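You operate a simulated robot arm through the tools that you are given. There is no shell and no other tool. Be economical: measure what you need, move in short steps, check, and stop when the job is done.

Carry out the task below with a simulated two-armed robot. There is one attempt and no reset: what you move stays moved.

## Task
Shut the panel drawer. Fetch the small block and set it in the tray c25 floor. Stack the 50 mm banded gauge from the work top of the filter rack on top of the 60 mm banded gauge. Open the fan door, fetch the dusty filter from the filter bay and stand it on the low shelf of the store rack, then shut the door. Put two of the low blocks from the top of the long bench on the shelf of the rack bench. Open the plywood door. Do these in any order. Set down upright: dusty filter.

It is judged by the outcome, as a careful person would: the job done as asked, and still so three seconds after it is handed in. It fails if anything else is knocked over, pushed out of place, dropped, spilled or broken.

## Robot
Two 7-joint arms with fingered hands on one trunk, on a base that drives. Base frame: it is fixed to the floor where the robot stands at the start and does not move with it; the origin is under the middle of the robot, x ahead of it, y to its left, z up. Units: mm, degrees, N and s.
The left shoulder is at the start at [70, 132, 942], the right one opposite. With the tool pointing down near the work surface each hand reaches from about 340 to 620 mm from the robot's upright axis, wherever it stands, measured 20 degrees to its own side. Places, roughly: banded gauge [-2500, -1500, 1000]; dusty filter (6x6x15 cm) [-2800, -2200, 1500]; fan door [-2700, -2300, 1600]; low block (8x5x3 cm) [1200, -100, 800]; low shelf of the store rack [-3600, -3000, 600]; panel drawer [600, -100, 700]; plywood door [4600, -2900, 200]; shelf of the rack bench [1100, 3400, 200]; small block (5x4x2 cm) [-1700, -1000, 800]; tray C25 floor (24x15 cm) [-400, -2500, 620]. Payload 2.3 kg a hand.
The TCP of each hand is the grasp point between the finger pads, 25 mm short of the fingertips. In the tool frame z runs along the fingers and y along their closing line. Largest opening 88 mm; the body of the gripper starts 29 mm behind the TCP. The gripper is a hand of 3 fingers: y runs from the thumb to the fingers, the wrist lies at [-13, -97, -162] in the tool frame, and closing takes about 1.5 s.
Orientation is told as [roll, pitch, yaw] about the base's x, y, z axes, in that order, counted from this pose: with the fingers straight down and the wrist toward the robot, the tool's x, y and z point along [0, 1, 0], [1, 0, 0] and [0, 0, -1] of the base frame.

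## Interface
- The arms move only by the tool drive_tool. It takes "left_increments", "right_increments" or both (then of equal length, played together; a hand with none holds still); each is a list of rows, each a list of 3 entries, a list of its own where there are three numbers: the shift along the base's x, y, z in mm, then the turn, a rotation vector about the base's x, y, z in rad, then the closure, from 0 (fully open) to 1 (shut). In form: [[[tx, ty, tz], [rx, ry, rz], claw], ...]. A call has 1 to 10 rows; each row shifts and turns the commanded pose from where the row before left it. Each row takes 0.2 s and may step no farther than 50 mm and 8.6 degrees from the row before; otherwise, or with a gripper value out of range, the whole call is refused. A pose out of reach is approached as far as the arm can. The call stops where the force on the tool passes 40 N (or 10 N more than at its start, if that is more) or the arm is blocked; 0.2 s more then pass. Each finger travels about 108 mm/s and halts on what it meets, pressing with about 30 N; the grip force reading is that of the motor and also rises with nothing between the fingers. The clock runs only during rows and for 0.2 s after the last one: add rows that do not move to give the fingers time. The reply holds the time, the measured pose of the TCP, the force on the tool along the base axes, the opening and the grip force, in the units named above and with some noise, with the torque about the TCP (base axes, N m) and any sound that the robot's microphone picked up, and new pictures: "views" is both (left out), scene, wrist or none (wrist: the cameras of the hands that moved).
- Cameras (640 x 400 px; columns grow to the right, rows downward): "scene" is now at [126.6, -16.8, 1243.9]; the picture's right is [-0.16, -0.99, 0.00], its down [-0.78, 0.12, -0.62] and it looks along [0.61, -0.10, -0.79] (base axes); focal length 253 px, centre (320, 200). "left" rides on the left gripper at [-58, -85, -99] in its tool frame; the picture's right is [-0.67, -0.35, 0.66], its down [0.69, -0.63, 0.37] and it looks along [0.29, 0.69, 0.66] (tool axes); focal length 261 px, centre (320, 200). "right" rides on the right gripper at [58, -85, -99] in its tool frame; the picture's right is [-0.67, 0.35, -0.66], its down [-0.69, -0.63, 0.37] and it looks along [-0.29, 0.69, 0.66] (tool axes); focal length 261 px, centre (320, 200).
- slide_trunk(by): slides the trunk up (or, below 0, down) by that many mm; the arms and the scene camera ride with it, the base frame stays. It gives what a move gives, with no picture.
- base_move(legs): drives the robot by 1 to 6 legs, each [ahead, left, turn to the left] in mm, mm and degrees, along the robot's own axes; the way and the turn of a leg run together, so that a leg with both is an arc; at most 1500 mm and 180 degrees a leg. The arms and the cameras ride along, it lands a little off, and it stops where it bumps. It gives what a move gives, and a new picture of the scene camera.
- grasp_type(shape, hand): the hand has 3 fingers and takes this shape, open, in about a second: jaw (thumb against the fingers, like two jaws); tri (thumb and two fingers); tip (a fingertip pinch); poke (one finger out to press); point (the index stretched); flat (the hand flat); cup (the hand cupped); fist (a fist). The gripper value then closes the fingers along that shape, each until it touches; the sizes above hold for jaw. It gives what a move gives, with no picture.
- aim_head(pan, tilt): turns the head with the scene camera to pan (to the left, within 86 degrees either way) and tilt (down, from -29 to 69), counted from straight ahead of the robot. It gives what a move gives, and a new picture of the scene camera.
- measure_at(camera, pixels): there is no depth. For up to 12 entries [column, row, z] of the newest picture of that camera ("zoom" is the newest enlarged one), the place [x, y] in the base frame at which the ray of that pixel passes the height z, good to about 3 mm, but the place of the scene camera against the robot may be out by one fixed shift of up to 12 mm in any direction. It takes no simulated time.
- zoom(camera, box): a new picture of the part [left, top, right, bottom] of that camera's present view, enlarged. It takes no simulated time.
- hand_in(): hands the job in; it is judged then, once.

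Go step by step. Measure first, check grasps and placings, and put right what went wrong. The budget is 138 turns and 260 pictures, counting those below and the enlarged ones. Unless the task says otherwise, let go and move clear before handing in, and close with one line.

The tools are called after "Request:" as a command line: name --argument value ..., lists and objects as JSON in quotes. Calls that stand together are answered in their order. drive_tool: Moves the arms, as the interface text tells. Its arguments: {"type":"object","properties":{"left_increments":{"type":"array"},"right_increments":{"type":"array"},"views":{"type":"string","enum":["both","scene","wrist","none"]}},"required":[]} The other tools are called the same way: slide_trunk (by) slides the trunk up or down; grasp_type (shape, hand) gives the hand a shape; base_move (legs) drives the base; aim_head (pan, tilt) turns the head that bears the scene camera; measure_at (camera, pixels) gives the place at which the rays of pixels pass given heights; zoom (camera, box) takes an enlarged picture of a part of a camera's view; hand_in () hands the job in.

At the start:

```text
clock: 0.0
left_tool_pos: [429.9, 161.8, 924.1]
left_orientation: [-0.1, 0.1, 0.1]
left_force: [-0.2, 0.0, 0.3]
left_ft_torque: [0.02, -0.02, 0.01]
left_finger_gap: 87.6
left_grip_force: 0.1
left_shape: jaw
right_tool_pos: [420.3, -177.2, 854.3]
right_orientation: [0.1, 0.0, 0.0]
right_force: [-0.6, 0.5, 1.1]
right_ft_torque: [-0.02, -0.01, -0.02]
right_finger_gap: 87.9
right_grip_force: 0.0
right_shape: jaw
trunk travel left (down, up): [-500.0, 340.0]
robot x, y, heading: [-1.9, 2.5, 0.3]
head pan, tilt: [-8.9, 52.0]
```

scene: 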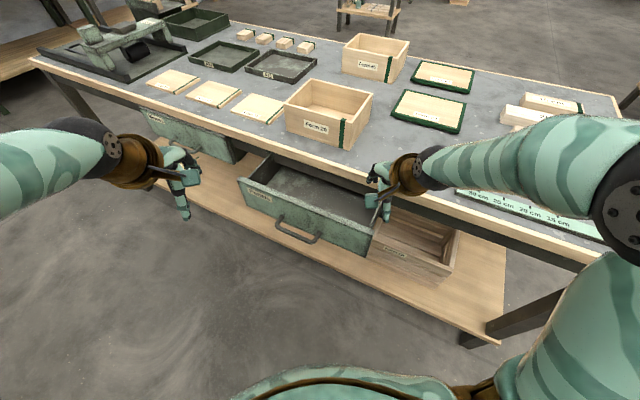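
right: 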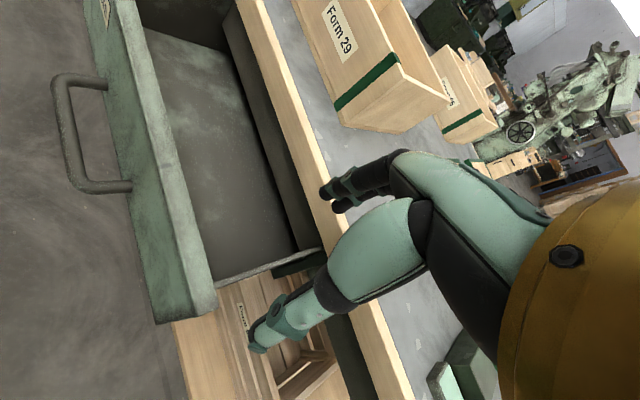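
left: 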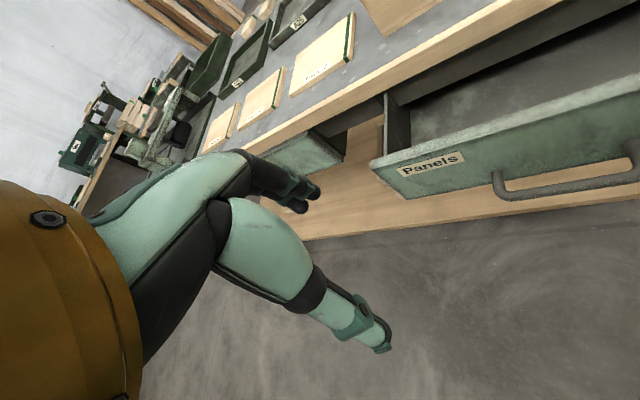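

The panel drawer stands open at about (305,215) in the scene view. I'll measure its front face and the low blocks on the bench top.

Request:
measure_at --camera "scene" --pixels '[[240, 182, 750], [372, 236, 750], [300, 232, 680], [262, 160, 780], [245, 35, 830], [265, 38, 830], [284, 43, 830], [305, 47, 830], [30, 60, 800], [590, 262, 800]]'

Request:
zoom --camera "scene" --box '[140, 0, 460, 200]'

Request:
zoom --camera "scene" --box '[160, 130, 480, 330]'

```text
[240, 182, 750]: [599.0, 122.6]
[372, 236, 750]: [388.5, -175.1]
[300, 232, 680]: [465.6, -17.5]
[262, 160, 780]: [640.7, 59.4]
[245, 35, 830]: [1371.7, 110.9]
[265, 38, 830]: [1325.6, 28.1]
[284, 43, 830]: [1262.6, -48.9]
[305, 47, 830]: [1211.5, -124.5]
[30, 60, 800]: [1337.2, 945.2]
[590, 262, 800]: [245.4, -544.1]
```

```text
2.00 times, centred on (300, 100) of scene
```

zoom: 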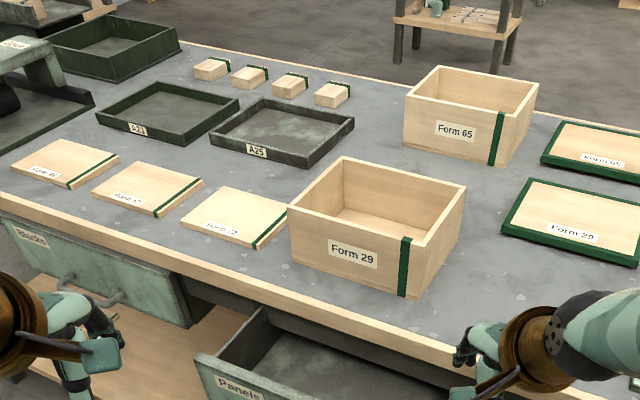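

```text
2.00 times, centred on (320, 230) of scene
```

zoom: 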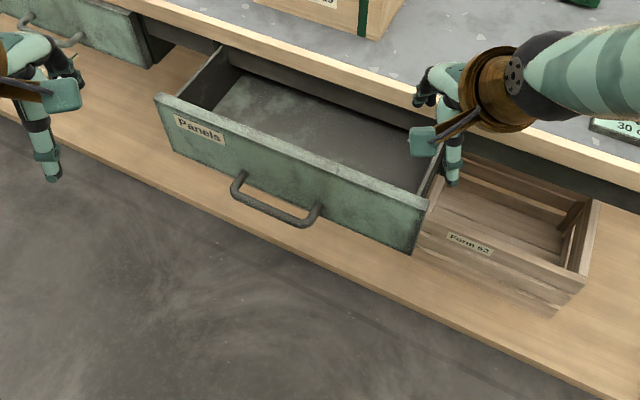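

The bench and drawer front run at about -35° to me. I'll back off, turn to face the drawer squarely and look again.

Request:
base_move --legs '[[-200, 120, 0], [0, 0, -35.5]]'

Request:
grasp_type --hand "right" --shape "fist"

Request:
aim_head --pan 0 --tilt 40

```text
clock: 3.4
left_tool_pos: [245.3, 3.7, 923.9]
left_orientation: [0.0, -0.1, -35.3]
left_force: [0.5, -0.1, -1.0]
left_ft_torque: [-0.03, -0.01, -0.04]
left_finger_gap: 87.7
left_grip_force: 0.1
left_shape: jaw
right_tool_pos: [39.3, -264.6, 854.6]
right_orientation: [0.0, -0.1, -35.2]
right_force: [-0.3, -0.4, -0.2]
right_ft_torque: [0.03, -0.02, -0.04]
right_finger_gap: 87.7
right_grip_force: 0.3
right_shape: jaw
trunk travel left (down, up): [-500.0, 340.0]
robot x, y, heading: [-204.7, 120.9, -35.5]
head pan, tilt: [-8.9, 52.0]
```

scene: 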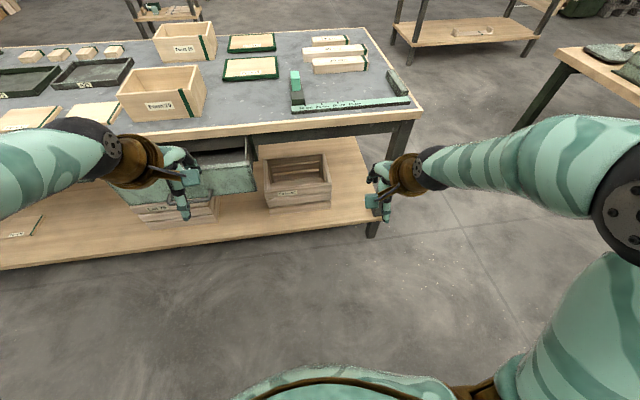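

```text
clock: 4.3
left_tool_pos: [246.2, 5.6, 923.5]
left_orientation: [0.0, 0.0, -35.3]
left_force: [0.6, 0.4, -0.4]
left_ft_torque: [0.02, -0.03, 0.02]
left_finger_gap: 87.8
left_grip_force: 0.0
left_shape: jaw
right_tool_pos: [40.1, -264.7, 852.7]
right_orientation: [0.0, 0.1, -35.3]
right_force: [-0.2, 0.8, 0.1]
right_ft_torque: [-0.03, 0.0, 0.01]
right_finger_gap: 0.2
right_grip_force: 0.1
right_shape: fist
trunk travel left (down, up): [-500.0, 340.0]
robot x, y, heading: [-201.2, 123.3, -35.0]
head pan, tilt: [-8.9, 52.0]
```

```text
clock: 5.1
left_tool_pos: [246.3, 5.7, 924.0]
left_orientation: [0.0, 0.0, -35.3]
left_force: [0.1, -0.7, 1.0]
left_ft_torque: [0.01, 0.02, 0.0]
left_finger_gap: 87.5
left_grip_force: 0.1
left_shape: jaw
right_tool_pos: [40.6, -264.9, 855.1]
right_orientation: [-0.1, -0.1, -35.3]
right_force: [-0.3, -0.3, 0.0]
right_ft_torque: [-0.01, -0.02, 0.04]
right_finger_gap: 0.1
right_grip_force: 0.0
right_shape: fist
trunk travel left (down, up): [-500.0, 340.0]
robot x, y, heading: [-197.2, 122.2, -35.1]
head pan, tilt: [0.0, 40.0]
```

scene: 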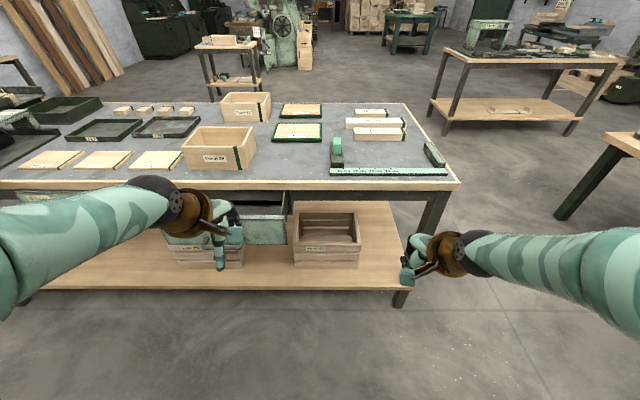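

The drawer is now in front-left, behind the left forearm (235,215). I'll shift left and use the left fist.

Request:
base_move --legs '[[0, 115, 0]]'

Request:
grasp_type --hand "left" --shape "fist"

Request:
drive_tool --left_increments '[[[-40, 28, -10], [0.086, -0.122, 0], 1], [[-30, 21, -10], [0.086, -0.122, 0], 1], [[0, 0, -20], [0.086, -0.122, 0], 1], [[0, 0, -20], [0.086, -0.122, 0], 1], [[0, 0, -20], [0.086, -0.122, 0], 1], [[0, 0, -20], [0.086, -0.122, 0], 1], [[0, 0, -20], [0.086, -0.122, 0], 1], [[0, 0, -20], [0.086, -0.122, 0], 1], [[0, 0, -20], [0.086, -0.122, 0], 1], [[0, 0, -20], [0.086, -0.122, 0], 1]]' --views "both"

```text
clock: 6.3
left_tool_pos: [312.0, 98.3, 923.5]
left_orientation: [0.0, 0.0, -35.4]
left_force: [-0.3, 0.4, -0.3]
left_ft_torque: [0.03, -0.03, 0.02]
left_finger_gap: 87.5
left_grip_force: 0.0
left_shape: jaw
right_tool_pos: [106.5, -171.8, 853.4]
right_orientation: [0.0, 0.1, -35.5]
right_force: [-0.5, -0.6, 0.8]
right_ft_torque: [0.01, -0.01, 0.01]
right_finger_gap: 0.0
right_grip_force: 0.0
right_shape: fist
trunk travel left (down, up): [-500.0, 340.0]
robot x, y, heading: [-135.0, 217.5, -35.6]
head pan, tilt: [0.0, 40.0]
```

scene: 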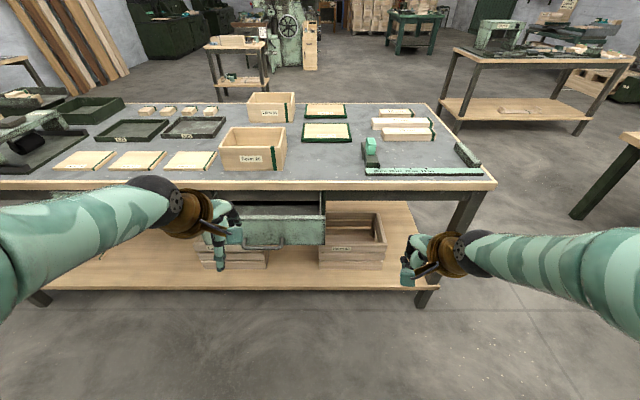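

```text
clock: 7.2
left_tool_pos: [313.0, 98.3, 922.8]
left_orientation: [0.2, 0.0, -35.5]
left_force: [0.9, 0.1, 0.5]
left_ft_torque: [0.02, 0.0, 0.02]
left_finger_gap: 0.0
left_grip_force: 0.0
left_shape: fist
right_tool_pos: [105.3, -171.5, 853.1]
right_orientation: [-0.2, 0.0, -35.5]
right_force: [0.5, 0.1, -0.7]
right_ft_torque: [0.01, 0.02, 0.01]
right_finger_gap: 0.1
right_grip_force: 0.0
right_shape: fist
trunk travel left (down, up): [-500.0, 340.0]
robot x, y, heading: [-131.3, 216.7, -35.5]
head pan, tilt: [0.0, 40.0]
```

```text
clock: 9.4
left_tool_pos: [269.5, 115.4, 733.6]
left_orientation: [66.2, -11.7, -37.9]
left_force: [-0.3, 0.4, -0.8]
left_ft_torque: [-0.01, 0.02, 0.03]
left_finger_gap: 0.3
left_grip_force: 0.1
left_shape: fist
left hand out of reach, approached as far as the arm can: row 1, 2
right_tool_pos: [105.6, -171.7, 855.1]
right_orientation: [0.0, 0.1, -35.5]
right_force: [-0.3, -0.1, 0.0]
right_ft_torque: [-0.02, 0.0, -0.04]
right_finger_gap: 0.1
right_grip_force: 0.0
right_shape: fist
trunk travel left (down, up): [-500.0, 340.0]
robot x, y, heading: [-134.1, 218.5, -35.3]
head pan, tilt: [0.0, 40.0]
```

scene: 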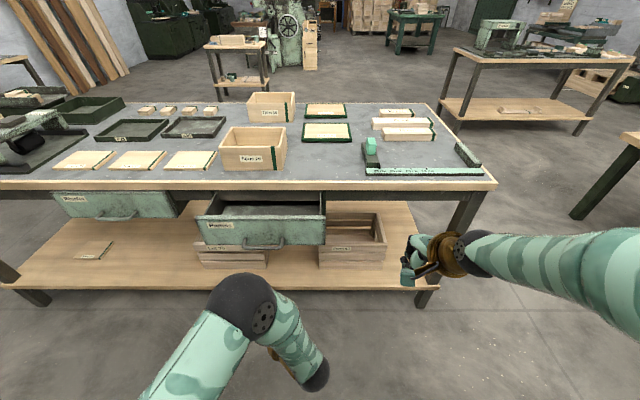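
left: 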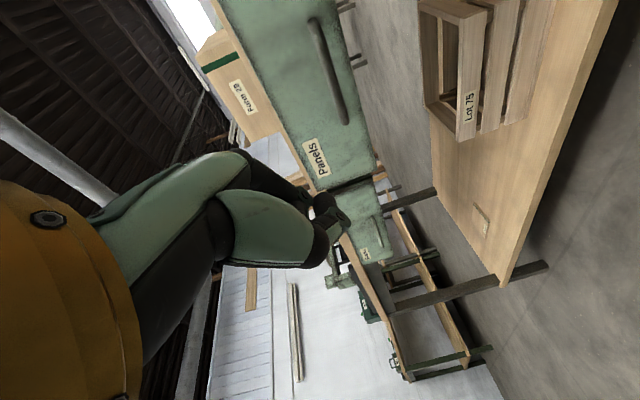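

I turned about the wrong axis; the fingers point left instead of at the drawer. I'll correct the orientation, backing slightly, and measure the drawer front now visible at (262,230).

Request:
drive_tool --left_increments '[[[-10, 7, 0], [-0.1171, -0.0063, -0.0919], 1], [[-10, 7, 0], [-0.1171, -0.0063, -0.0919], 1], [[0, 0, 0], [-0.1171, -0.0063, -0.0919], 1], [[0, 0, 0], [-0.1171, -0.0063, -0.0919], 1], [[0, 0, 0], [-0.1171, -0.0063, -0.0919], 1], [[0, 0, 0], [-0.1171, -0.0063, -0.0919], 1], [[0, 0, 0], [-0.1171, -0.0063, -0.0919], 1], [[0, 0, 0], [-0.1171, -0.0063, -0.0919], 1], [[0, 0, 0], [-0.1171, -0.0063, -0.0919], 1], [[0, 0, 0], [-0.1171, -0.0063, -0.0919], 1]]' --views "both"

Request:
measure_at --camera "scene" --pixels '[[199, 218, 750], [325, 216, 750], [199, 218, 720], [325, 216, 720], [326, 244, 650], [496, 187, 790], [263, 246, 680]]'

```text
clock: 11.6
left_tool_pos: [260.2, 6.4, 739.2]
left_orientation: [19.4, -64.9, -59.2]
left_force: [0.0, -0.2, 0.1]
left_ft_torque: [0.0, 0.0, 0.01]
left_finger_gap: 0.0
left_grip_force: 0.1
left_shape: fist
left hand out of reach, approached as far as the arm can: row 6, 7, 8, 9, 10
right_tool_pos: [105.8, -171.0, 854.4]
right_orientation: [0.0, 0.0, -35.5]
right_force: [-0.3, 0.6, 0.5]
right_ft_torque: [0.01, -0.01, -0.06]
right_finger_gap: 0.0
right_grip_force: 0.1
right_shape: fist
trunk travel left (down, up): [-500.0, 340.0]
robot x, y, heading: [-135.7, 214.9, -35.7]
head pan, tilt: [0.0, 40.0]
```

scene: 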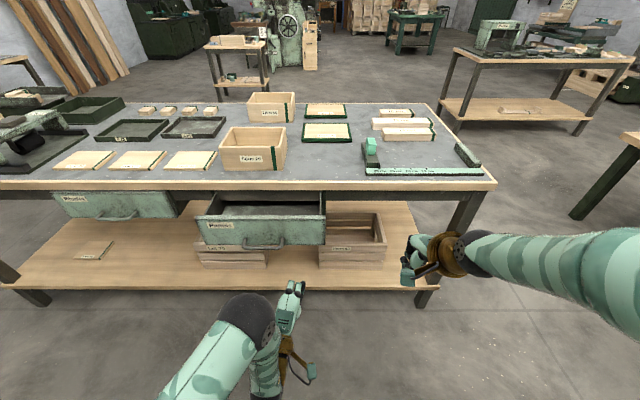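
left: 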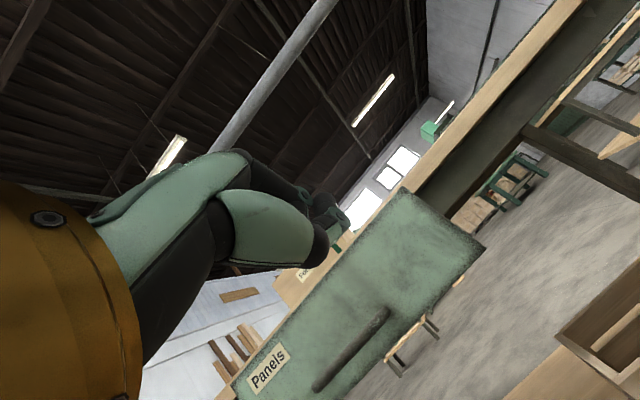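

```text
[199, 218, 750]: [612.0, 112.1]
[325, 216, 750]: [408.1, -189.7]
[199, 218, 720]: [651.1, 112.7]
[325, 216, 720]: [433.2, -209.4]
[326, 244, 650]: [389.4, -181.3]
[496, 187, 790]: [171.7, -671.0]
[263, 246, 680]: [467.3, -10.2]
```

The fist now points at the drawer, pitched 24° down, which will do. I'll drive closer, then line it up with the middle of the front.

Request:
base_move --legs '[[110, 30, 0]]'

Request:
drive_tool --left_increments '[[[22, 30, 0], [0, 0, 0], 1], [[22, 31, 0], [0, 0, 0], 1]]' --views "both"

```text
clock: 12.8
left_tool_pos: [365.0, -32.0, 740.1]
left_orientation: [19.6, -64.8, -59.6]
left_force: [0.5, 0.4, -0.3]
left_ft_torque: [0.03, 0.04, 0.01]
left_finger_gap: 0.0
left_grip_force: 0.2
left_shape: fist
right_tool_pos: [210.3, -210.6, 854.2]
right_orientation: [0.0, 0.0, -35.6]
right_force: [-0.3, 0.5, 0.6]
right_ft_torque: [-0.03, -0.01, 0.01]
right_finger_gap: 0.0
right_grip_force: 0.1
right_shape: fist
trunk travel left (down, up): [-500.0, 340.0]
robot x, y, heading: [-29.7, 178.4, -35.6]
head pan, tilt: [0.0, 40.0]
```

scene: 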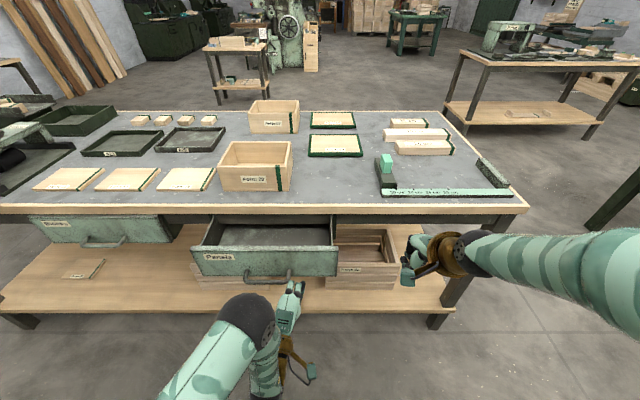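

```text
clock: 13.4
left_tool_pos: [366.3, -32.3, 739.3]
left_orientation: [19.5, -64.8, -59.5]
left_force: [0.3, -0.7, -0.3]
left_ft_torque: [0.01, 0.04, 0.02]
left_finger_gap: 0.0
left_grip_force: 0.0
left_shape: fist
left hand out of reach, approached as far as the arm can: row 1, 2
right_tool_pos: [211.8, -210.7, 854.1]
right_orientation: [-0.1, 0.0, -35.6]
right_force: [0.7, 0.4, -0.2]
right_ft_torque: [-0.01, -0.01, -0.02]
right_finger_gap: 0.1
right_grip_force: 0.0
right_shape: fist
trunk travel left (down, up): [-500.0, 340.0]
robot x, y, heading: [-26.0, 176.5, -35.5]
head pan, tilt: [0.0, 40.0]
```

scene: 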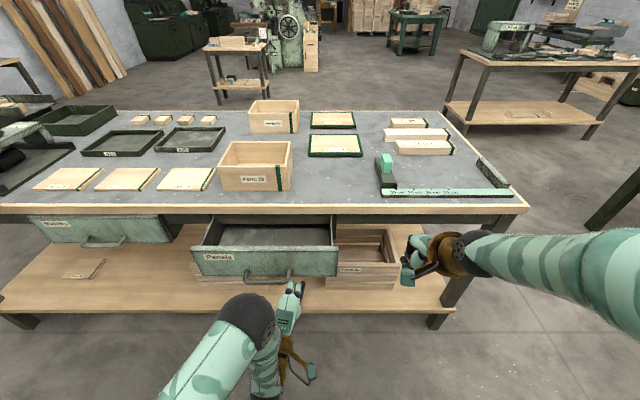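
left: 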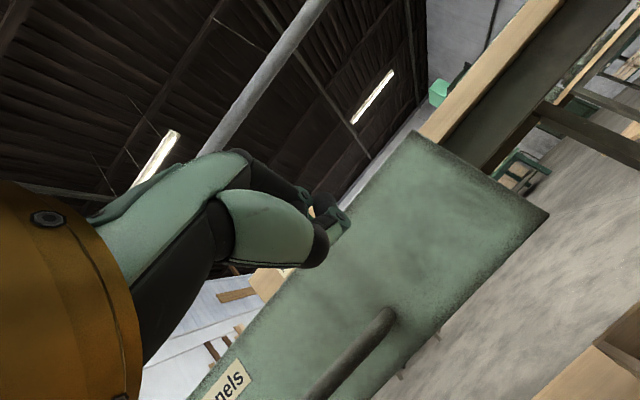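

The hand is held back by reach, too close to the body. I'll advance forward along the drawer normal; the commanded pose then becomes reachable.

Request:
drive_tool --left_increments '[[[18, 0, 0], [0, 0, 0], 1], [[25, -17, 0], [0, 0, 0], 1], [[25, -17, 0], [0, 0, 0], 1]]' --views "both"

```text
clock: 14.2
left_tool_pos: [423.5, -79.2, 738.7]
left_orientation: [19.9, -64.6, -59.5]
left_force: [-1.2, 0.4, -0.6]
left_ft_torque: [0.0, -0.01, 0.02]
left_finger_gap: 0.0
left_grip_force: 0.1
left_shape: fist
left hand out of reach, approached as far as the arm can: row 1, 3
right_tool_pos: [212.3, -209.9, 855.2]
right_orientation: [0.1, -0.1, -35.6]
right_force: [0.7, 0.0, 0.1]
right_ft_torque: [0.01, 0.0, -0.01]
right_finger_gap: 0.2
right_grip_force: 0.0
right_shape: fist
trunk travel left (down, up): [-500.0, 340.0]
robot x, y, heading: [-24.7, 177.4, -35.7]
head pan, tilt: [0.0, 40.0]
```

scene: 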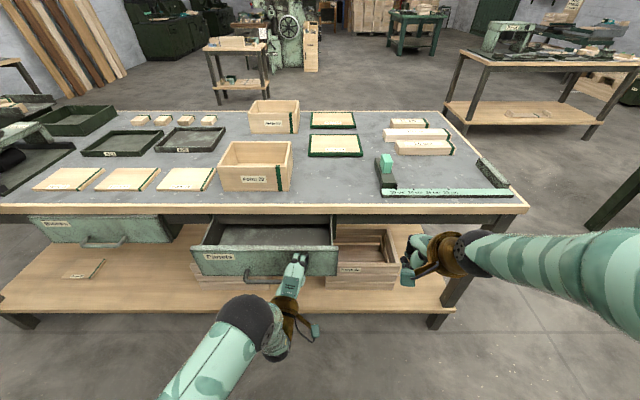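
left: 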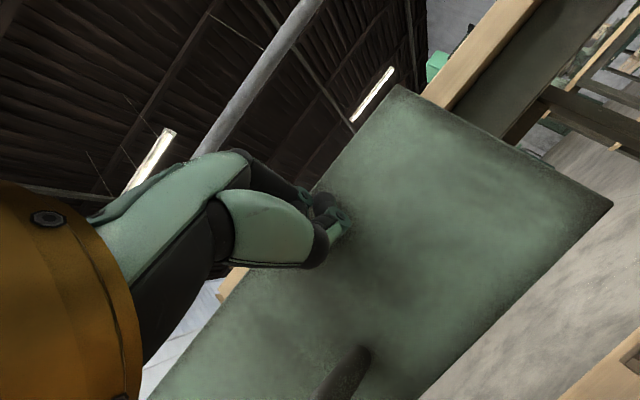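

The fist is right at the drawer front, a bit right of the handle. I'll push forward.

Request:
drive_tool --left_increments '[[[16, -9, -2], [0, 0, 0], 1], [[16, -9, 0], [0, 0, 0], 1], [[16, -9, 0], [0, 0, 0], 1], [[16, -9, 0], [0, 0, 0], 1], [[16, -9, 0], [0, 0, 0], 1], [[16, -9, 0], [0, 0, 0], 1], [[16, -9, 0], [0, 0, 0], 1], [[16, -9, 0], [0, 0, 0], 1]]' --views "both"

```text
clock: 16.0
left_tool_pos: [522.6, -132.4, 742.7]
left_orientation: [19.4, -64.7, -59.5]
left_force: [0.5, 0.8, 0.0]
left_ft_torque: [0.01, 0.01, 0.0]
left_finger_gap: 0.0
left_grip_force: 0.1
left_shape: fist
left hand out of reach, approached as far as the arm can: row 1, 7, 8
right_tool_pos: [212.1, -209.8, 854.5]
right_orientation: [0.0, 0.0, -35.7]
right_force: [0.3, -0.2, -0.4]
right_ft_torque: [0.0, -0.03, -0.01]
right_finger_gap: 0.1
right_grip_force: 0.1
right_shape: fist
trunk travel left (down, up): [-500.0, 340.0]
robot x, y, heading: [-28.2, 183.8, -35.6]
head pan, tilt: [0.0, 40.0]
```

scene: 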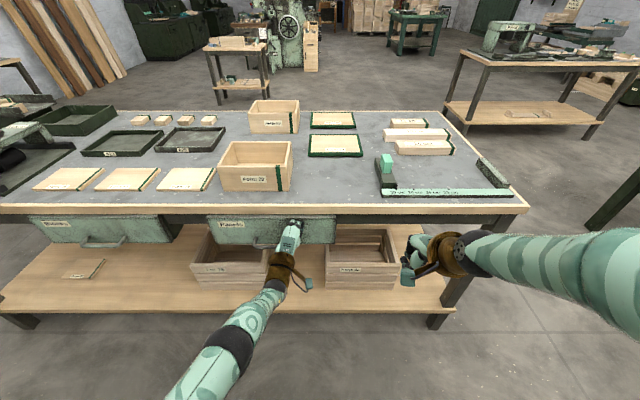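
left: 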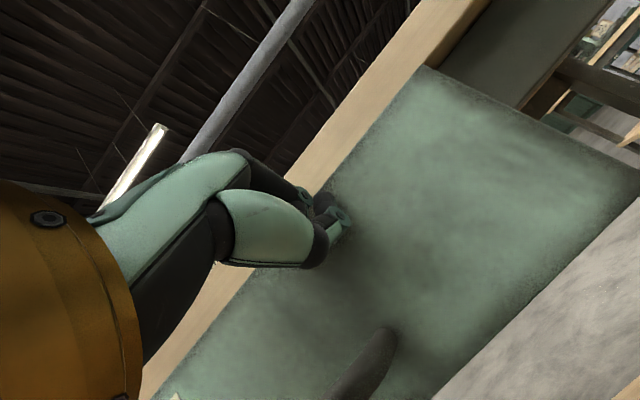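

Panels front is now about level with the Blocks front (both bottoms at row ~243). I'll nudge the base ahead to make sure it is fully shut.

Request:
base_move --legs '[[40, 0, 0]]'

Request:
zoom --camera "scene" --box '[20, 180, 380, 320]'

```text
clock: 16.9
left_tool_pos: [531.8, -136.9, 743.9]
left_orientation: [19.6, -64.8, -59.8]
left_force: [-18.0, 14.8, 2.5]
left_ft_torque: [-0.38, -0.32, -0.25]
left_finger_gap: 0.0
left_grip_force: 0.1
left_shape: fist
right_tool_pos: [223.6, -215.6, 858.8]
right_orientation: [0.1, -0.5, -35.5]
right_force: [0.4, -0.2, -0.4]
right_ft_torque: [0.0, -0.01, 0.02]
right_finger_gap: 0.0
right_grip_force: 0.0
right_shape: fist
trunk travel left (down, up): [-500.0, 340.0]
robot x, y, heading: [-13.2, 163.9, -35.5]
head pan, tilt: [0.0, 40.0]
stopped in leg 1: the force on the tool passed its limit at 80 N (the readings are from after the stop); the commanded pose is now the measured one
```

scene: 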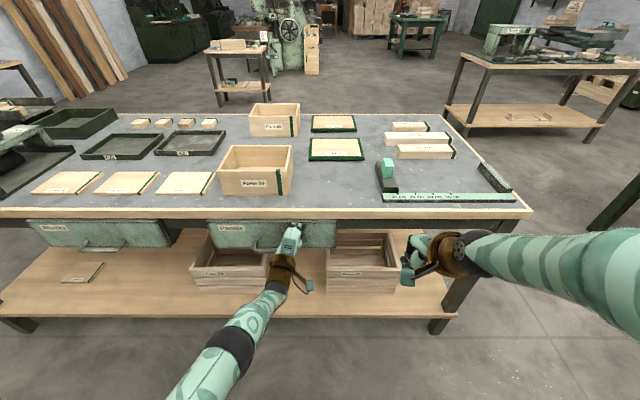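

```text
1.78 times, centred on (200, 250) of scene
```

zoom: 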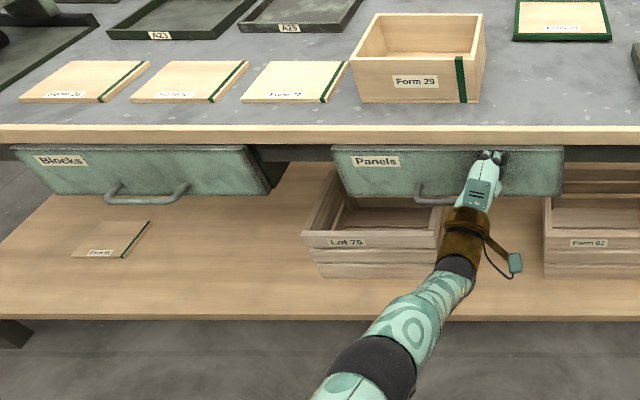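

The drawer is home (80 N stop, flush with its neighbour). I'll back off, bring the left hand to its neutral pose, and look around.

Request:
base_move --legs '[[-250, 0, 0]]'

Request:
drive_tool --left_increments '[[[-11, 20, 20], [0.069, 0.109, 0.02], 1], [[-11, 20, 20], [0.069, 0.109, 0.02], 1], [[-11, 20, 20], [0.069, 0.109, 0.02], 1], [[-11, 20, 20], [0.069, 0.109, 0.02], 1], [[-11, 20, 20], [0.069, 0.109, 0.02], 1], [[-11, 20, 20], [0.069, 0.109, 0.02], 1], [[-11, 20, 20], [0.069, 0.109, 0.02], 1], [[-11, 20, 20], [0.069, 0.109, 0.02], 1], [[-11, 20, 20], [0.069, 0.109, 0.02], 1]]' --views "none"

Request:
grasp_type --hand "left" --shape "jaw"

Request:
grasp_type --hand "right" --shape "jaw"

Request:
aim_head --pan 55 --tilt 25

Request:
aim_head --pan 0 --tilt 20

```text
clock: 18.7
left_tool_pos: [335.6, 2.1, 739.1]
left_orientation: [19.3, -64.4, -59.4]
left_force: [0.1, -0.2, -0.7]
left_ft_torque: [-0.02, -0.02, -0.02]
left_finger_gap: 0.0
left_grip_force: 0.1
left_shape: fist
right_tool_pos: [27.4, -78.3, 854.1]
right_orientation: [-0.1, 0.0, -35.4]
right_force: [0.3, -0.6, 0.1]
right_ft_torque: [0.04, -0.02, -0.02]
right_finger_gap: 0.1
right_grip_force: 0.1
right_shape: fist
trunk travel left (down, up): [-500.0, 340.0]
robot x, y, heading: [-209.5, 305.6, -35.4]
head pan, tilt: [0.0, 40.0]
```

scene: 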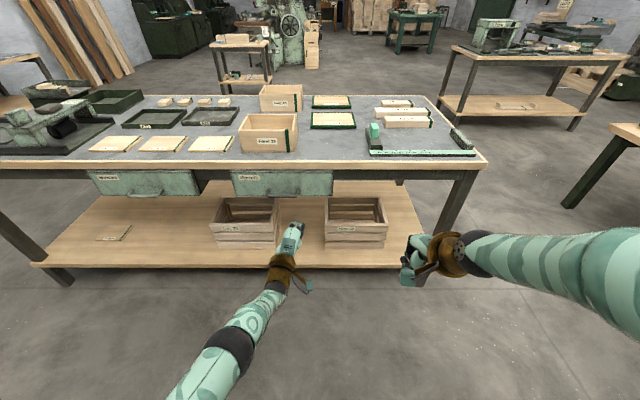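

```text
clock: 20.7
left_tool_pos: [225.9, 156.7, 918.0]
left_orientation: [-0.2, 0.4, -35.5]
left_force: [-0.5, -0.3, 0.2]
left_ft_torque: [0.01, 0.0, 0.0]
left_finger_gap: 0.0
left_grip_force: 0.0
left_shape: fist
left hand out of reach, approached as far as the arm can: row 1, 2
right_tool_pos: [27.4, -77.5, 854.1]
right_orientation: [0.1, 0.0, -35.5]
right_force: [0.0, 0.0, -0.1]
right_ft_torque: [0.0, -0.01, 0.0]
right_finger_gap: 0.1
right_grip_force: 0.1
right_shape: fist
trunk travel left (down, up): [-500.0, 340.0]
robot x, y, heading: [-211.4, 311.4, -35.5]
head pan, tilt: [0.0, 40.0]
```

```text
clock: 21.6
left_tool_pos: [226.1, 155.5, 915.9]
left_orientation: [-0.1, 0.4, -35.5]
left_force: [-0.1, 0.2, -0.1]
left_ft_torque: [-0.02, 0.05, 0.01]
left_finger_gap: 87.7
left_grip_force: 0.1
left_shape: jaw
right_tool_pos: [26.6, -77.5, 854.0]
right_orientation: [0.1, 0.0, -35.5]
right_force: [0.0, 0.8, -0.3]
right_ft_torque: [0.0, 0.0, 0.02]
right_finger_gap: 0.0
right_grip_force: 0.0
right_shape: fist
trunk travel left (down, up): [-500.0, 340.0]
robot x, y, heading: [-208.9, 312.9, -35.8]
head pan, tilt: [0.0, 40.0]
```

```text
clock: 22.5
left_tool_pos: [225.7, 156.2, 916.0]
left_orientation: [-0.1, 0.4, -35.5]
left_force: [-0.1, 0.5, -1.4]
left_ft_torque: [0.01, 0.04, 0.0]
left_finger_gap: 87.7
left_grip_force: 0.1
left_shape: jaw
right_tool_pos: [27.5, -78.4, 854.7]
right_orientation: [0.0, 0.0, -35.5]
right_force: [1.6, -0.2, -0.5]
right_ft_torque: [0.01, -0.02, 0.01]
right_finger_gap: 87.7
right_grip_force: 0.1
right_shape: jaw
trunk travel left (down, up): [-500.0, 340.0]
robot x, y, heading: [-213.3, 310.8, -35.3]
head pan, tilt: [0.0, 40.0]
```

```text
clock: 23.7
left_tool_pos: [226.2, 155.3, 916.5]
left_orientation: [-0.2, 0.4, -35.4]
left_force: [0.3, 0.2, -0.8]
left_ft_torque: [0.04, 0.02, -0.03]
left_finger_gap: 87.5
left_grip_force: 0.0
left_shape: jaw
right_tool_pos: [27.5, -77.9, 855.3]
right_orientation: [0.0, 0.0, -35.5]
right_force: [0.2, 0.1, 0.2]
right_ft_torque: [-0.01, 0.02, -0.03]
right_finger_gap: 87.7
right_grip_force: 0.1
right_shape: jaw
trunk travel left (down, up): [-500.0, 340.0]
robot x, y, heading: [-212.3, 311.5, -35.8]
head pan, tilt: [55.0, 25.0]
```

scene: 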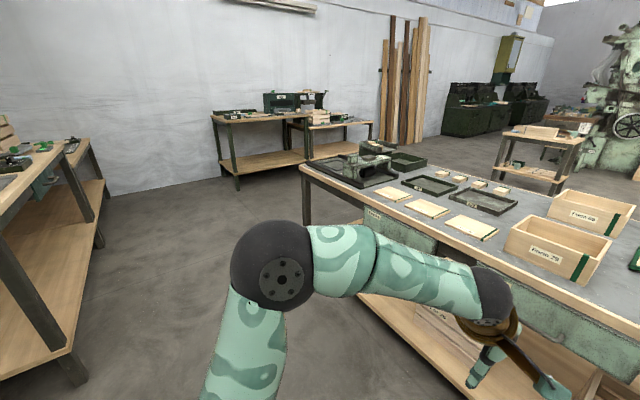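

```text
clock: 24.9
left_tool_pos: [227.6, 155.0, 915.7]
left_orientation: [-0.1, 0.5, -35.5]
left_force: [-0.1, 0.1, 0.6]
left_ft_torque: [0.01, 0.01, -0.01]
left_finger_gap: 87.5
left_grip_force: 0.0
left_shape: jaw
right_tool_pos: [27.2, -78.5, 855.1]
right_orientation: [0.0, 0.0, -35.6]
right_force: [0.0, 0.0, -1.3]
right_ft_torque: [-0.03, 0.0, 0.01]
right_finger_gap: 87.6
right_grip_force: 0.1
right_shape: jaw
trunk travel left (down, up): [-500.0, 340.0]
robot x, y, heading: [-212.3, 308.8, -35.6]
head pan, tilt: [0.0, 20.0]
```

scene: 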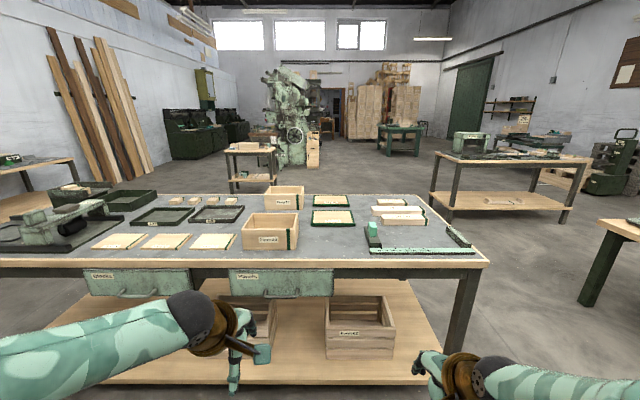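

The bench's left end and the aisle to the left look clear. I'll measure floor points for planning the way around, after looking left again.

Request:
measure_at --camera "scene" --pixels '[[234, 194, 0], [277, 186, 0], [232, 165, 0], [446, 220, 0], [574, 300, 0], [175, 199, 830], [195, 199, 830], [213, 199, 830], [231, 201, 830], [410, 193, 800], [150, 190, 800]]'

Request:
aim_head --pan 80 --tilt 15

```text
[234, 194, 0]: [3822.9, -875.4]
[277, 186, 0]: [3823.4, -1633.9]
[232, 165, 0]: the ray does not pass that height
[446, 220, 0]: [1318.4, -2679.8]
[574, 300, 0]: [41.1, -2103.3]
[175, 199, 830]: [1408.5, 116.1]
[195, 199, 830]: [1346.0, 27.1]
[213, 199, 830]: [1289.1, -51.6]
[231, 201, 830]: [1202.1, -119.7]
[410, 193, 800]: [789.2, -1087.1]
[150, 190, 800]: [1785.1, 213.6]
```

```text
clock: 26.5
left_tool_pos: [226.4, 156.1, 916.2]
left_orientation: [-0.2, 0.3, -35.5]
left_force: [0.2, 0.1, 0.1]
left_ft_torque: [0.02, -0.01, 0.03]
left_finger_gap: 87.7
left_grip_force: 0.0
left_shape: jaw
right_tool_pos: [27.2, -77.2, 853.7]
right_orientation: [-0.1, 0.0, -35.5]
right_force: [0.4, 0.4, 1.0]
right_ft_torque: [-0.02, -0.03, -0.01]
right_finger_gap: 87.6
right_grip_force: 0.0
right_shape: jaw
trunk travel left (down, up): [-500.0, 340.0]
robot x, y, heading: [-213.4, 311.7, -35.5]
head pan, tilt: [80.0, 15.0]
```

scene: 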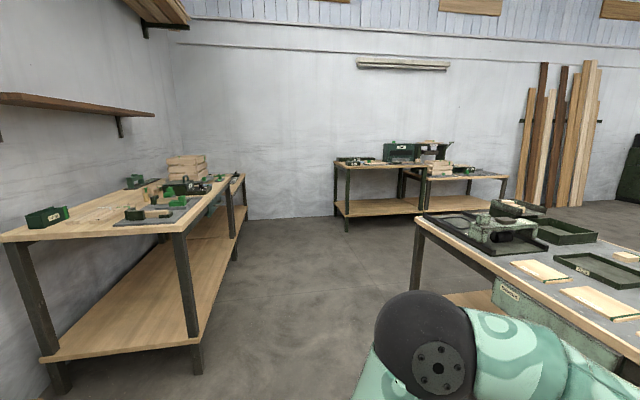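

Request:
measure_at --camera "scene" --pixels '[[215, 240, 200], [235, 222, 200], [195, 345, 200], [225, 235, 200], [350, 213, 200], [198, 370, 0], [236, 258, 0], [347, 225, 0], [437, 212, 830], [182, 170, 850], [50, 355, 200]]'

Request:
zoom --camera "scene" --box '[0, 120, 320, 320]'

```text
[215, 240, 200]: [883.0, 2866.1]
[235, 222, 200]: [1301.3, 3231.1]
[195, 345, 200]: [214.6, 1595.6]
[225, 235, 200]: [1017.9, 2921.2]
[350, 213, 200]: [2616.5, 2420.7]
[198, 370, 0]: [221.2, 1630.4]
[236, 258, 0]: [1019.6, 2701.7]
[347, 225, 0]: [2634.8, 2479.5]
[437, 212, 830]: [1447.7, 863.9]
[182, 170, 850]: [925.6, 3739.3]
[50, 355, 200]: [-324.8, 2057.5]
```

```text
2.00 times, centred on (160, 220) of scene
```

zoom: 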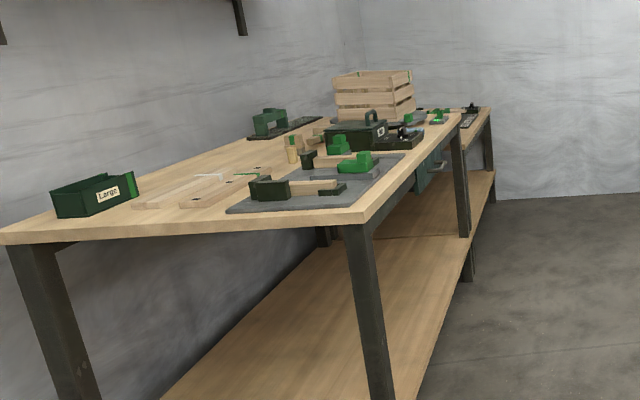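

The rack bench is the second bench along the left wall, its front near (1300,3230). I'll drive round the left end of the long bench to its far side, where the blocks are within reach.

Request:
base_move --legs '[[230, 0, 0], [0, 1500, 0], [0, 450, 0], [1500, 0, 0], [430, 0, 0], [0, 0, 180]]'

Request:
aim_head --pan 25 --tilt 30

```text
clock: 54.8
left_tool_pos: [2316.1, 815.4, 916.9]
left_orientation: [-0.2, 0.4, 155.5]
left_force: [-0.9, 0.0, -0.4]
left_ft_torque: [0.0, -0.02, 0.0]
left_finger_gap: 87.5
left_grip_force: 0.0
left_shape: jaw
right_tool_pos: [2468.5, 1081.3, 855.1]
right_orientation: [-0.1, 0.0, 155.3]
right_force: [0.1, -0.4, 0.1]
right_ft_torque: [-0.01, -0.01, -0.02]
right_finger_gap: 87.6
right_grip_force: 0.1
right_shape: jaw
trunk travel left (down, up): [-500.0, 340.0]
robot x, y, heading: [2774.6, 743.1, 155.7]
head pan, tilt: [80.0, 15.0]
```

scene: 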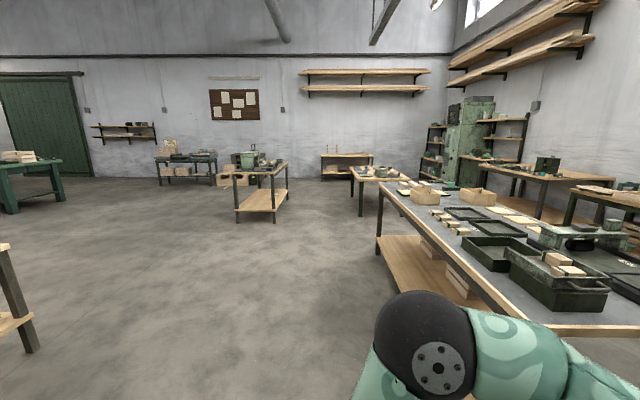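

```text
clock: 56.0
left_tool_pos: [2317.9, 815.0, 915.7]
left_orientation: [-0.3, 0.4, 155.5]
left_force: [-0.8, -0.4, 0.2]
left_ft_torque: [0.0, 0.0, -0.03]
left_finger_gap: 87.3
left_grip_force: 0.1
left_shape: jaw
right_tool_pos: [2468.0, 1079.6, 854.0]
right_orientation: [0.0, 0.0, 155.3]
right_force: [0.3, 0.3, -0.5]
right_ft_torque: [0.0, -0.04, 0.01]
right_finger_gap: 87.4
right_grip_force: 0.0
right_shape: jaw
trunk travel left (down, up): [-500.0, 340.0]
robot x, y, heading: [2776.4, 744.9, 155.3]
head pan, tilt: [25.0, 30.0]
```

scene: 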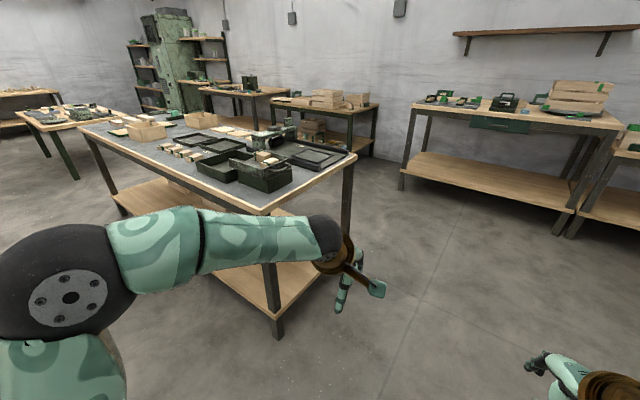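

Request:
measure_at --camera "scene" --pixels '[[555, 232, 0], [402, 190, 0], [372, 157, 0], [278, 336, 0], [625, 210, 200], [265, 207, 800], [355, 156, 800], [85, 127, 800], [175, 150, 830], [490, 172, 200]]'

Request:
aim_head --pan -40 --tilt 25

```text
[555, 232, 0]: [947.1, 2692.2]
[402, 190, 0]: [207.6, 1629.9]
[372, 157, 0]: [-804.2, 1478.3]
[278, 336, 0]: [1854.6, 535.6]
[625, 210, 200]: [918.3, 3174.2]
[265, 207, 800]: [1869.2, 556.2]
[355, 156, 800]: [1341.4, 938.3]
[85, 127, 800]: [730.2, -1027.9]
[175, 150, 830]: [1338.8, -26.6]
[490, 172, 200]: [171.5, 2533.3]
```

```text
clock: 57.4
left_tool_pos: [2317.8, 815.5, 916.9]
left_orientation: [-0.1, 0.4, 155.3]
left_force: [0.5, 0.5, 0.0]
left_ft_torque: [0.03, -0.01, -0.01]
left_finger_gap: 87.7
left_grip_force: 0.0
left_shape: jaw
right_tool_pos: [2468.8, 1081.4, 854.2]
right_orientation: [0.0, 0.0, 155.4]
right_force: [-0.2, -0.1, 0.5]
right_ft_torque: [0.0, 0.03, 0.02]
right_finger_gap: 87.6
right_grip_force: 0.0
right_shape: jaw
trunk travel left (down, up): [-500.0, 340.0]
robot x, y, heading: [2776.1, 746.4, 155.4]
head pan, tilt: [-40.0, 25.0]
```

scene: 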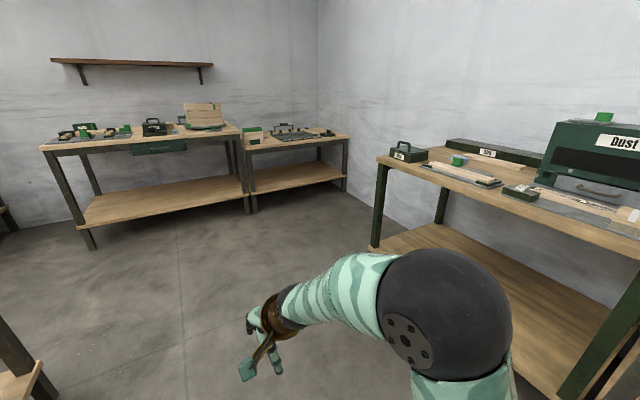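

The rack bench (295,165) has an empty shelf. Now I'll square up to the long bench's far side over the blocks, trunk raised a little for clearance.

Request:
slide_trunk --by 60

Request:
base_move --legs '[[0, 0, -11], [0, 1457, 0], [200, 0, 0]]'

Request:
aim_head --pan 0 --tilt 45

```text
clock: 58.4
left_tool_pos: [2317.0, 814.6, 975.9]
left_orientation: [-0.2, 0.5, 155.4]
left_force: [0.2, 0.3, -0.9]
left_ft_torque: [-0.01, 0.02, 0.04]
left_finger_gap: 87.3
left_grip_force: 0.1
left_shape: jaw
right_tool_pos: [2468.5, 1081.7, 915.0]
right_orientation: [0.0, 0.0, 155.4]
right_force: [-0.7, -0.1, 0.4]
right_ft_torque: [-0.04, 0.0, 0.0]
right_finger_gap: 87.5
right_grip_force: 0.0
right_shape: jaw
trunk travel left (down, up): [-560.0, 280.0]
robot x, y, heading: [2773.8, 747.1, 155.4]
head pan, tilt: [-40.0, 25.0]
```

```text
clock: 67.5
left_tool_pos: [1319.9, -130.7, 977.7]
left_orientation: [-0.2, 0.4, 141.6]
left_force: [-0.1, 0.1, -0.4]
left_ft_torque: [0.0, 0.04, -0.01]
left_finger_gap: 87.6
left_grip_force: 0.0
left_shape: jaw
right_tool_pos: [1531.3, 92.9, 914.1]
right_orientation: [0.0, -0.1, 141.6]
right_force: [0.0, 0.3, -0.7]
right_ft_torque: [0.01, -0.04, 0.0]
right_finger_gap: 87.7
right_grip_force: 0.2
right_shape: jaw
trunk travel left (down, up): [-560.0, 280.0]
robot x, y, heading: [1753.4, -306.5, 141.5]
head pan, tilt: [-40.0, 25.0]
```

scene: 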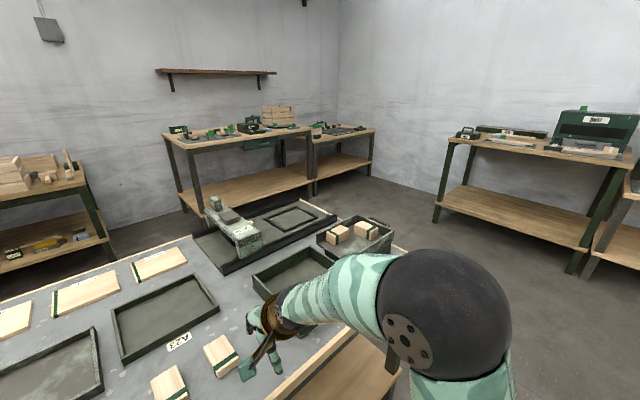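

```text
clock: 68.6
left_tool_pos: [1318.8, -129.8, 976.8]
left_orientation: [-0.2, 0.3, 141.5]
left_force: [0.3, 0.3, 0.1]
left_ft_torque: [0.01, -0.02, 0.0]
left_finger_gap: 87.3
left_grip_force: 0.1
left_shape: jaw
right_tool_pos: [1530.5, 92.0, 915.5]
right_orientation: [-0.1, 0.0, 141.6]
right_force: [-0.3, -0.5, 0.0]
right_ft_torque: [0.0, 0.02, 0.0]
right_finger_gap: 87.7
right_grip_force: 0.1
right_shape: jaw
trunk travel left (down, up): [-560.0, 280.0]
robot x, y, heading: [1747.9, -307.8, 141.6]
head pan, tilt: [0.0, 45.0]
```

scene: 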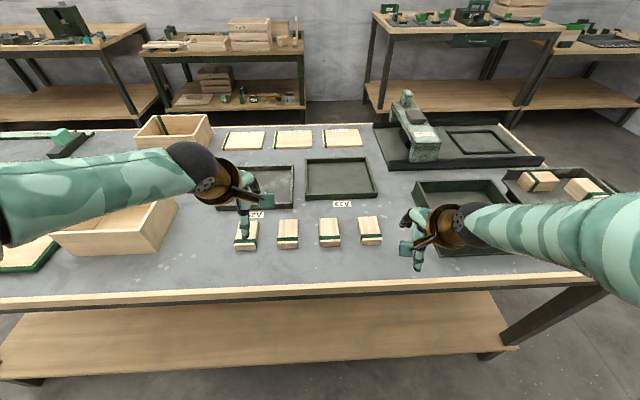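

The four low blocks lie at (245,234)…(370,231), long side fore-aft. I'll zoom in and measure the outer two.

Request:
zoom --camera "scene" --box '[220, 190, 412, 310]'

```text
3.33 times, centred on (316, 250) of scene
```

zoom: 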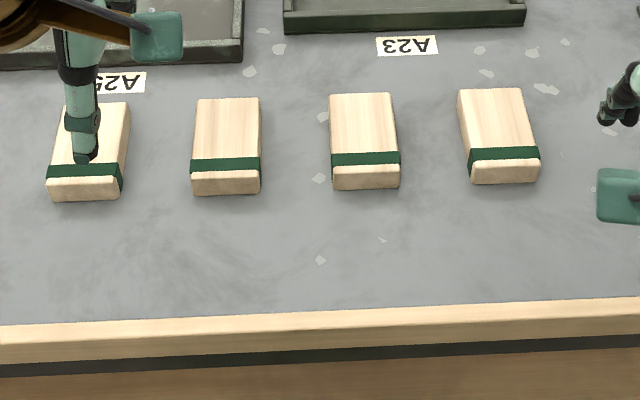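

Request:
measure_at --camera "zoom" --pixels '[[457, 89, 830], [521, 88, 830], [538, 161, 830], [470, 164, 830], [472, 184, 800], [538, 182, 800], [66, 103, 830], [130, 102, 830], [119, 178, 830], [47, 179, 830], [53, 201, 800], [119, 199, 800]]'

```text
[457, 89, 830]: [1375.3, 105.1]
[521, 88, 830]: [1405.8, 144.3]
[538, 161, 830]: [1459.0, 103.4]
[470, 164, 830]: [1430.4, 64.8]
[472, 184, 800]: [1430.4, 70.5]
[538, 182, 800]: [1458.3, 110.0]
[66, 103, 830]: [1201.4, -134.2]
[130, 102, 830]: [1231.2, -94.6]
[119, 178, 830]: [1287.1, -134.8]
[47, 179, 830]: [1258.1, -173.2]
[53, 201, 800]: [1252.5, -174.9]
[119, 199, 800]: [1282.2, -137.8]
```

Blocks measured: left one centre (1244,-134), right one (1418,104). I'll move both hands above them while turning 90° so the fingers close on the 50 mm width.

Request:
drive_tool --left_increments '[[[-7.5, -0.4, -7], [0, 0, -0.15], 0], [[-7.5, -0.4, -7], [0, 0, -0.15], 0], [[-7.5, -0.4, -7], [0, 0, -0.15], 0], [[-7.5, -0.4, -7], [0, 0, -0.15], 0], [[-7.5, -0.4, -7], [0, 0, -0.15], 0], [[-7.5, -0.4, -7], [0, 0, -0.15], 0], [[-7.5, -0.4, -7], [0, 0, -0.15], 0], [[-7.5, -0.4, -7], [0, 0, -0.15], 0], [[-7.5, -0.4, -7], [0, 0, -0.15], 0], [[-7.5, -0.4, -7], [0, 0, -0.15], 0]]' --right_increments '[[[-11.3, 1.2, 0], [0, 0, 0.15], 0], [[-11.3, 1.2, 0], [0, 0, 0.15], 0], [[-11.3, 1.2, 0], [0, 0, 0.15], 0], [[-11.3, 1.2, 0], [0, 0, 0.15], 0], [[-11.3, 1.2, 0], [0, 0, 0.15], 0], [[-11.3, 1.2, 0], [0, 0, 0.15], 0], [[-11.3, 1.2, 0], [0, 0, 0.15], 0], [[-11.3, 1.2, 0], [0, 0, 0.15], 0], [[-11.3, 1.2, 0], [0, 0, 0.15], 0], [[-11.3, 1.2, 0], [0, 0, 0.15], 0]]' --views "both"

```text
clock: 70.8
left_tool_pos: [1256.8, -136.1, 906.2]
left_orientation: [-0.1, 0.4, 55.5]
left_force: [-0.3, -0.4, 0.3]
left_ft_torque: [0.02, -0.02, -0.01]
left_finger_gap: 87.7
left_grip_force: 0.0
left_shape: jaw
left hand out of reach, approached as far as the arm can: row 10
right_tool_pos: [1426.5, 93.8, 912.8]
right_orientation: [0.1, -0.1, -135.1]
right_force: [-1.2, -0.2, -0.3]
right_ft_torque: [0.01, 0.01, 0.01]
right_finger_gap: 87.6
right_grip_force: 0.1
right_shape: jaw
right hand out of reach, approached as far as the arm can: row 10
trunk travel left (down, up): [-560.0, 280.0]
robot x, y, heading: [1750.7, -308.9, 141.6]
head pan, tilt: [0.0, 45.0]
```

scene: 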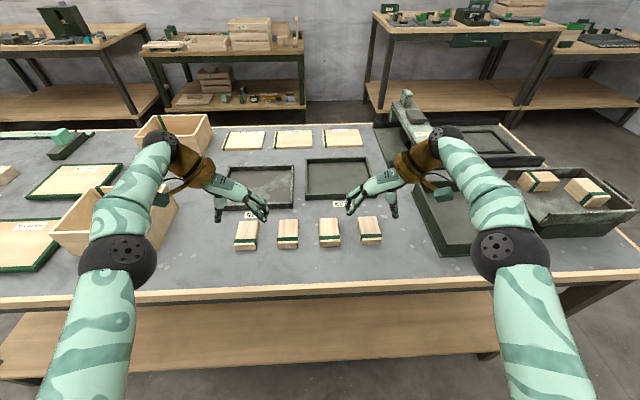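
right: 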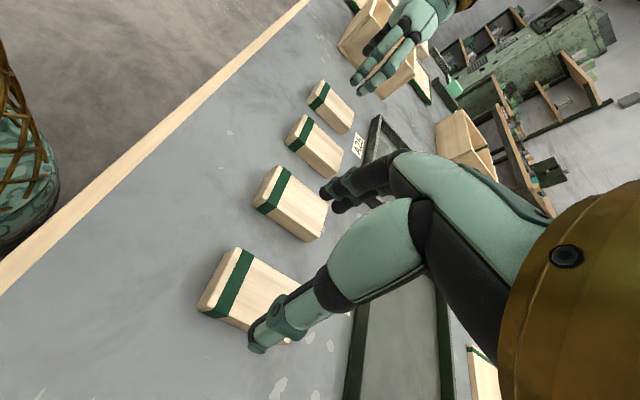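
left: 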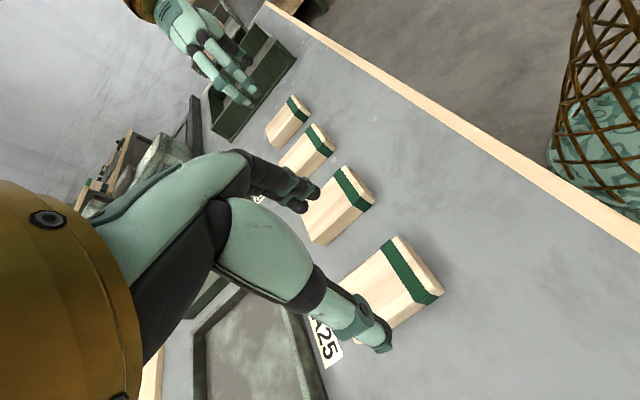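

Both hands are slightly out of reach; I'll cross-check block positions with the wrist cameras, then come 80 mm closer.

Request:
measure_at --camera "left" --pixels '[[396, 237, 830], [444, 290, 830], [443, 297, 800]]'

Request:
measure_at --camera "right" --pixels '[[236, 248, 830], [205, 296, 830], [199, 308, 800]]'

Request:
base_move --legs '[[80, 0, 2.5]]'

```text
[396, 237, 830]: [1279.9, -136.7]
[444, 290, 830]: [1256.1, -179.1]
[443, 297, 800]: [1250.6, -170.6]
```

```text
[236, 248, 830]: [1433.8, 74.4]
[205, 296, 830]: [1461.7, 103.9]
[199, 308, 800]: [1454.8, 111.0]
```

```text
clock: 71.9
left_tool_pos: [1184.3, -107.4, 905.2]
left_orientation: [-0.2, 0.4, 58.2]
left_force: [0.1, -0.7, 0.5]
left_ft_torque: [0.02, -0.02, -0.02]
left_finger_gap: 87.7
left_grip_force: 0.1
left_shape: jaw
right_tool_pos: [1343.3, 129.2, 914.8]
right_orientation: [-0.1, -0.2, -132.9]
right_force: [-0.1, -0.4, 0.2]
right_ft_torque: [0.0, 0.02, -0.02]
right_finger_gap: 87.5
right_grip_force: 0.0
right_shape: jaw
trunk travel left (down, up): [-560.0, 280.0]
robot x, y, heading: [1683.8, -254.2, 144.1]
head pan, tilt: [0.0, 45.0]
```

scene: 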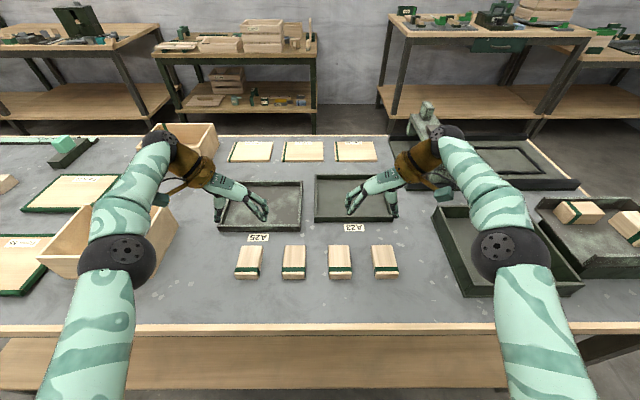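

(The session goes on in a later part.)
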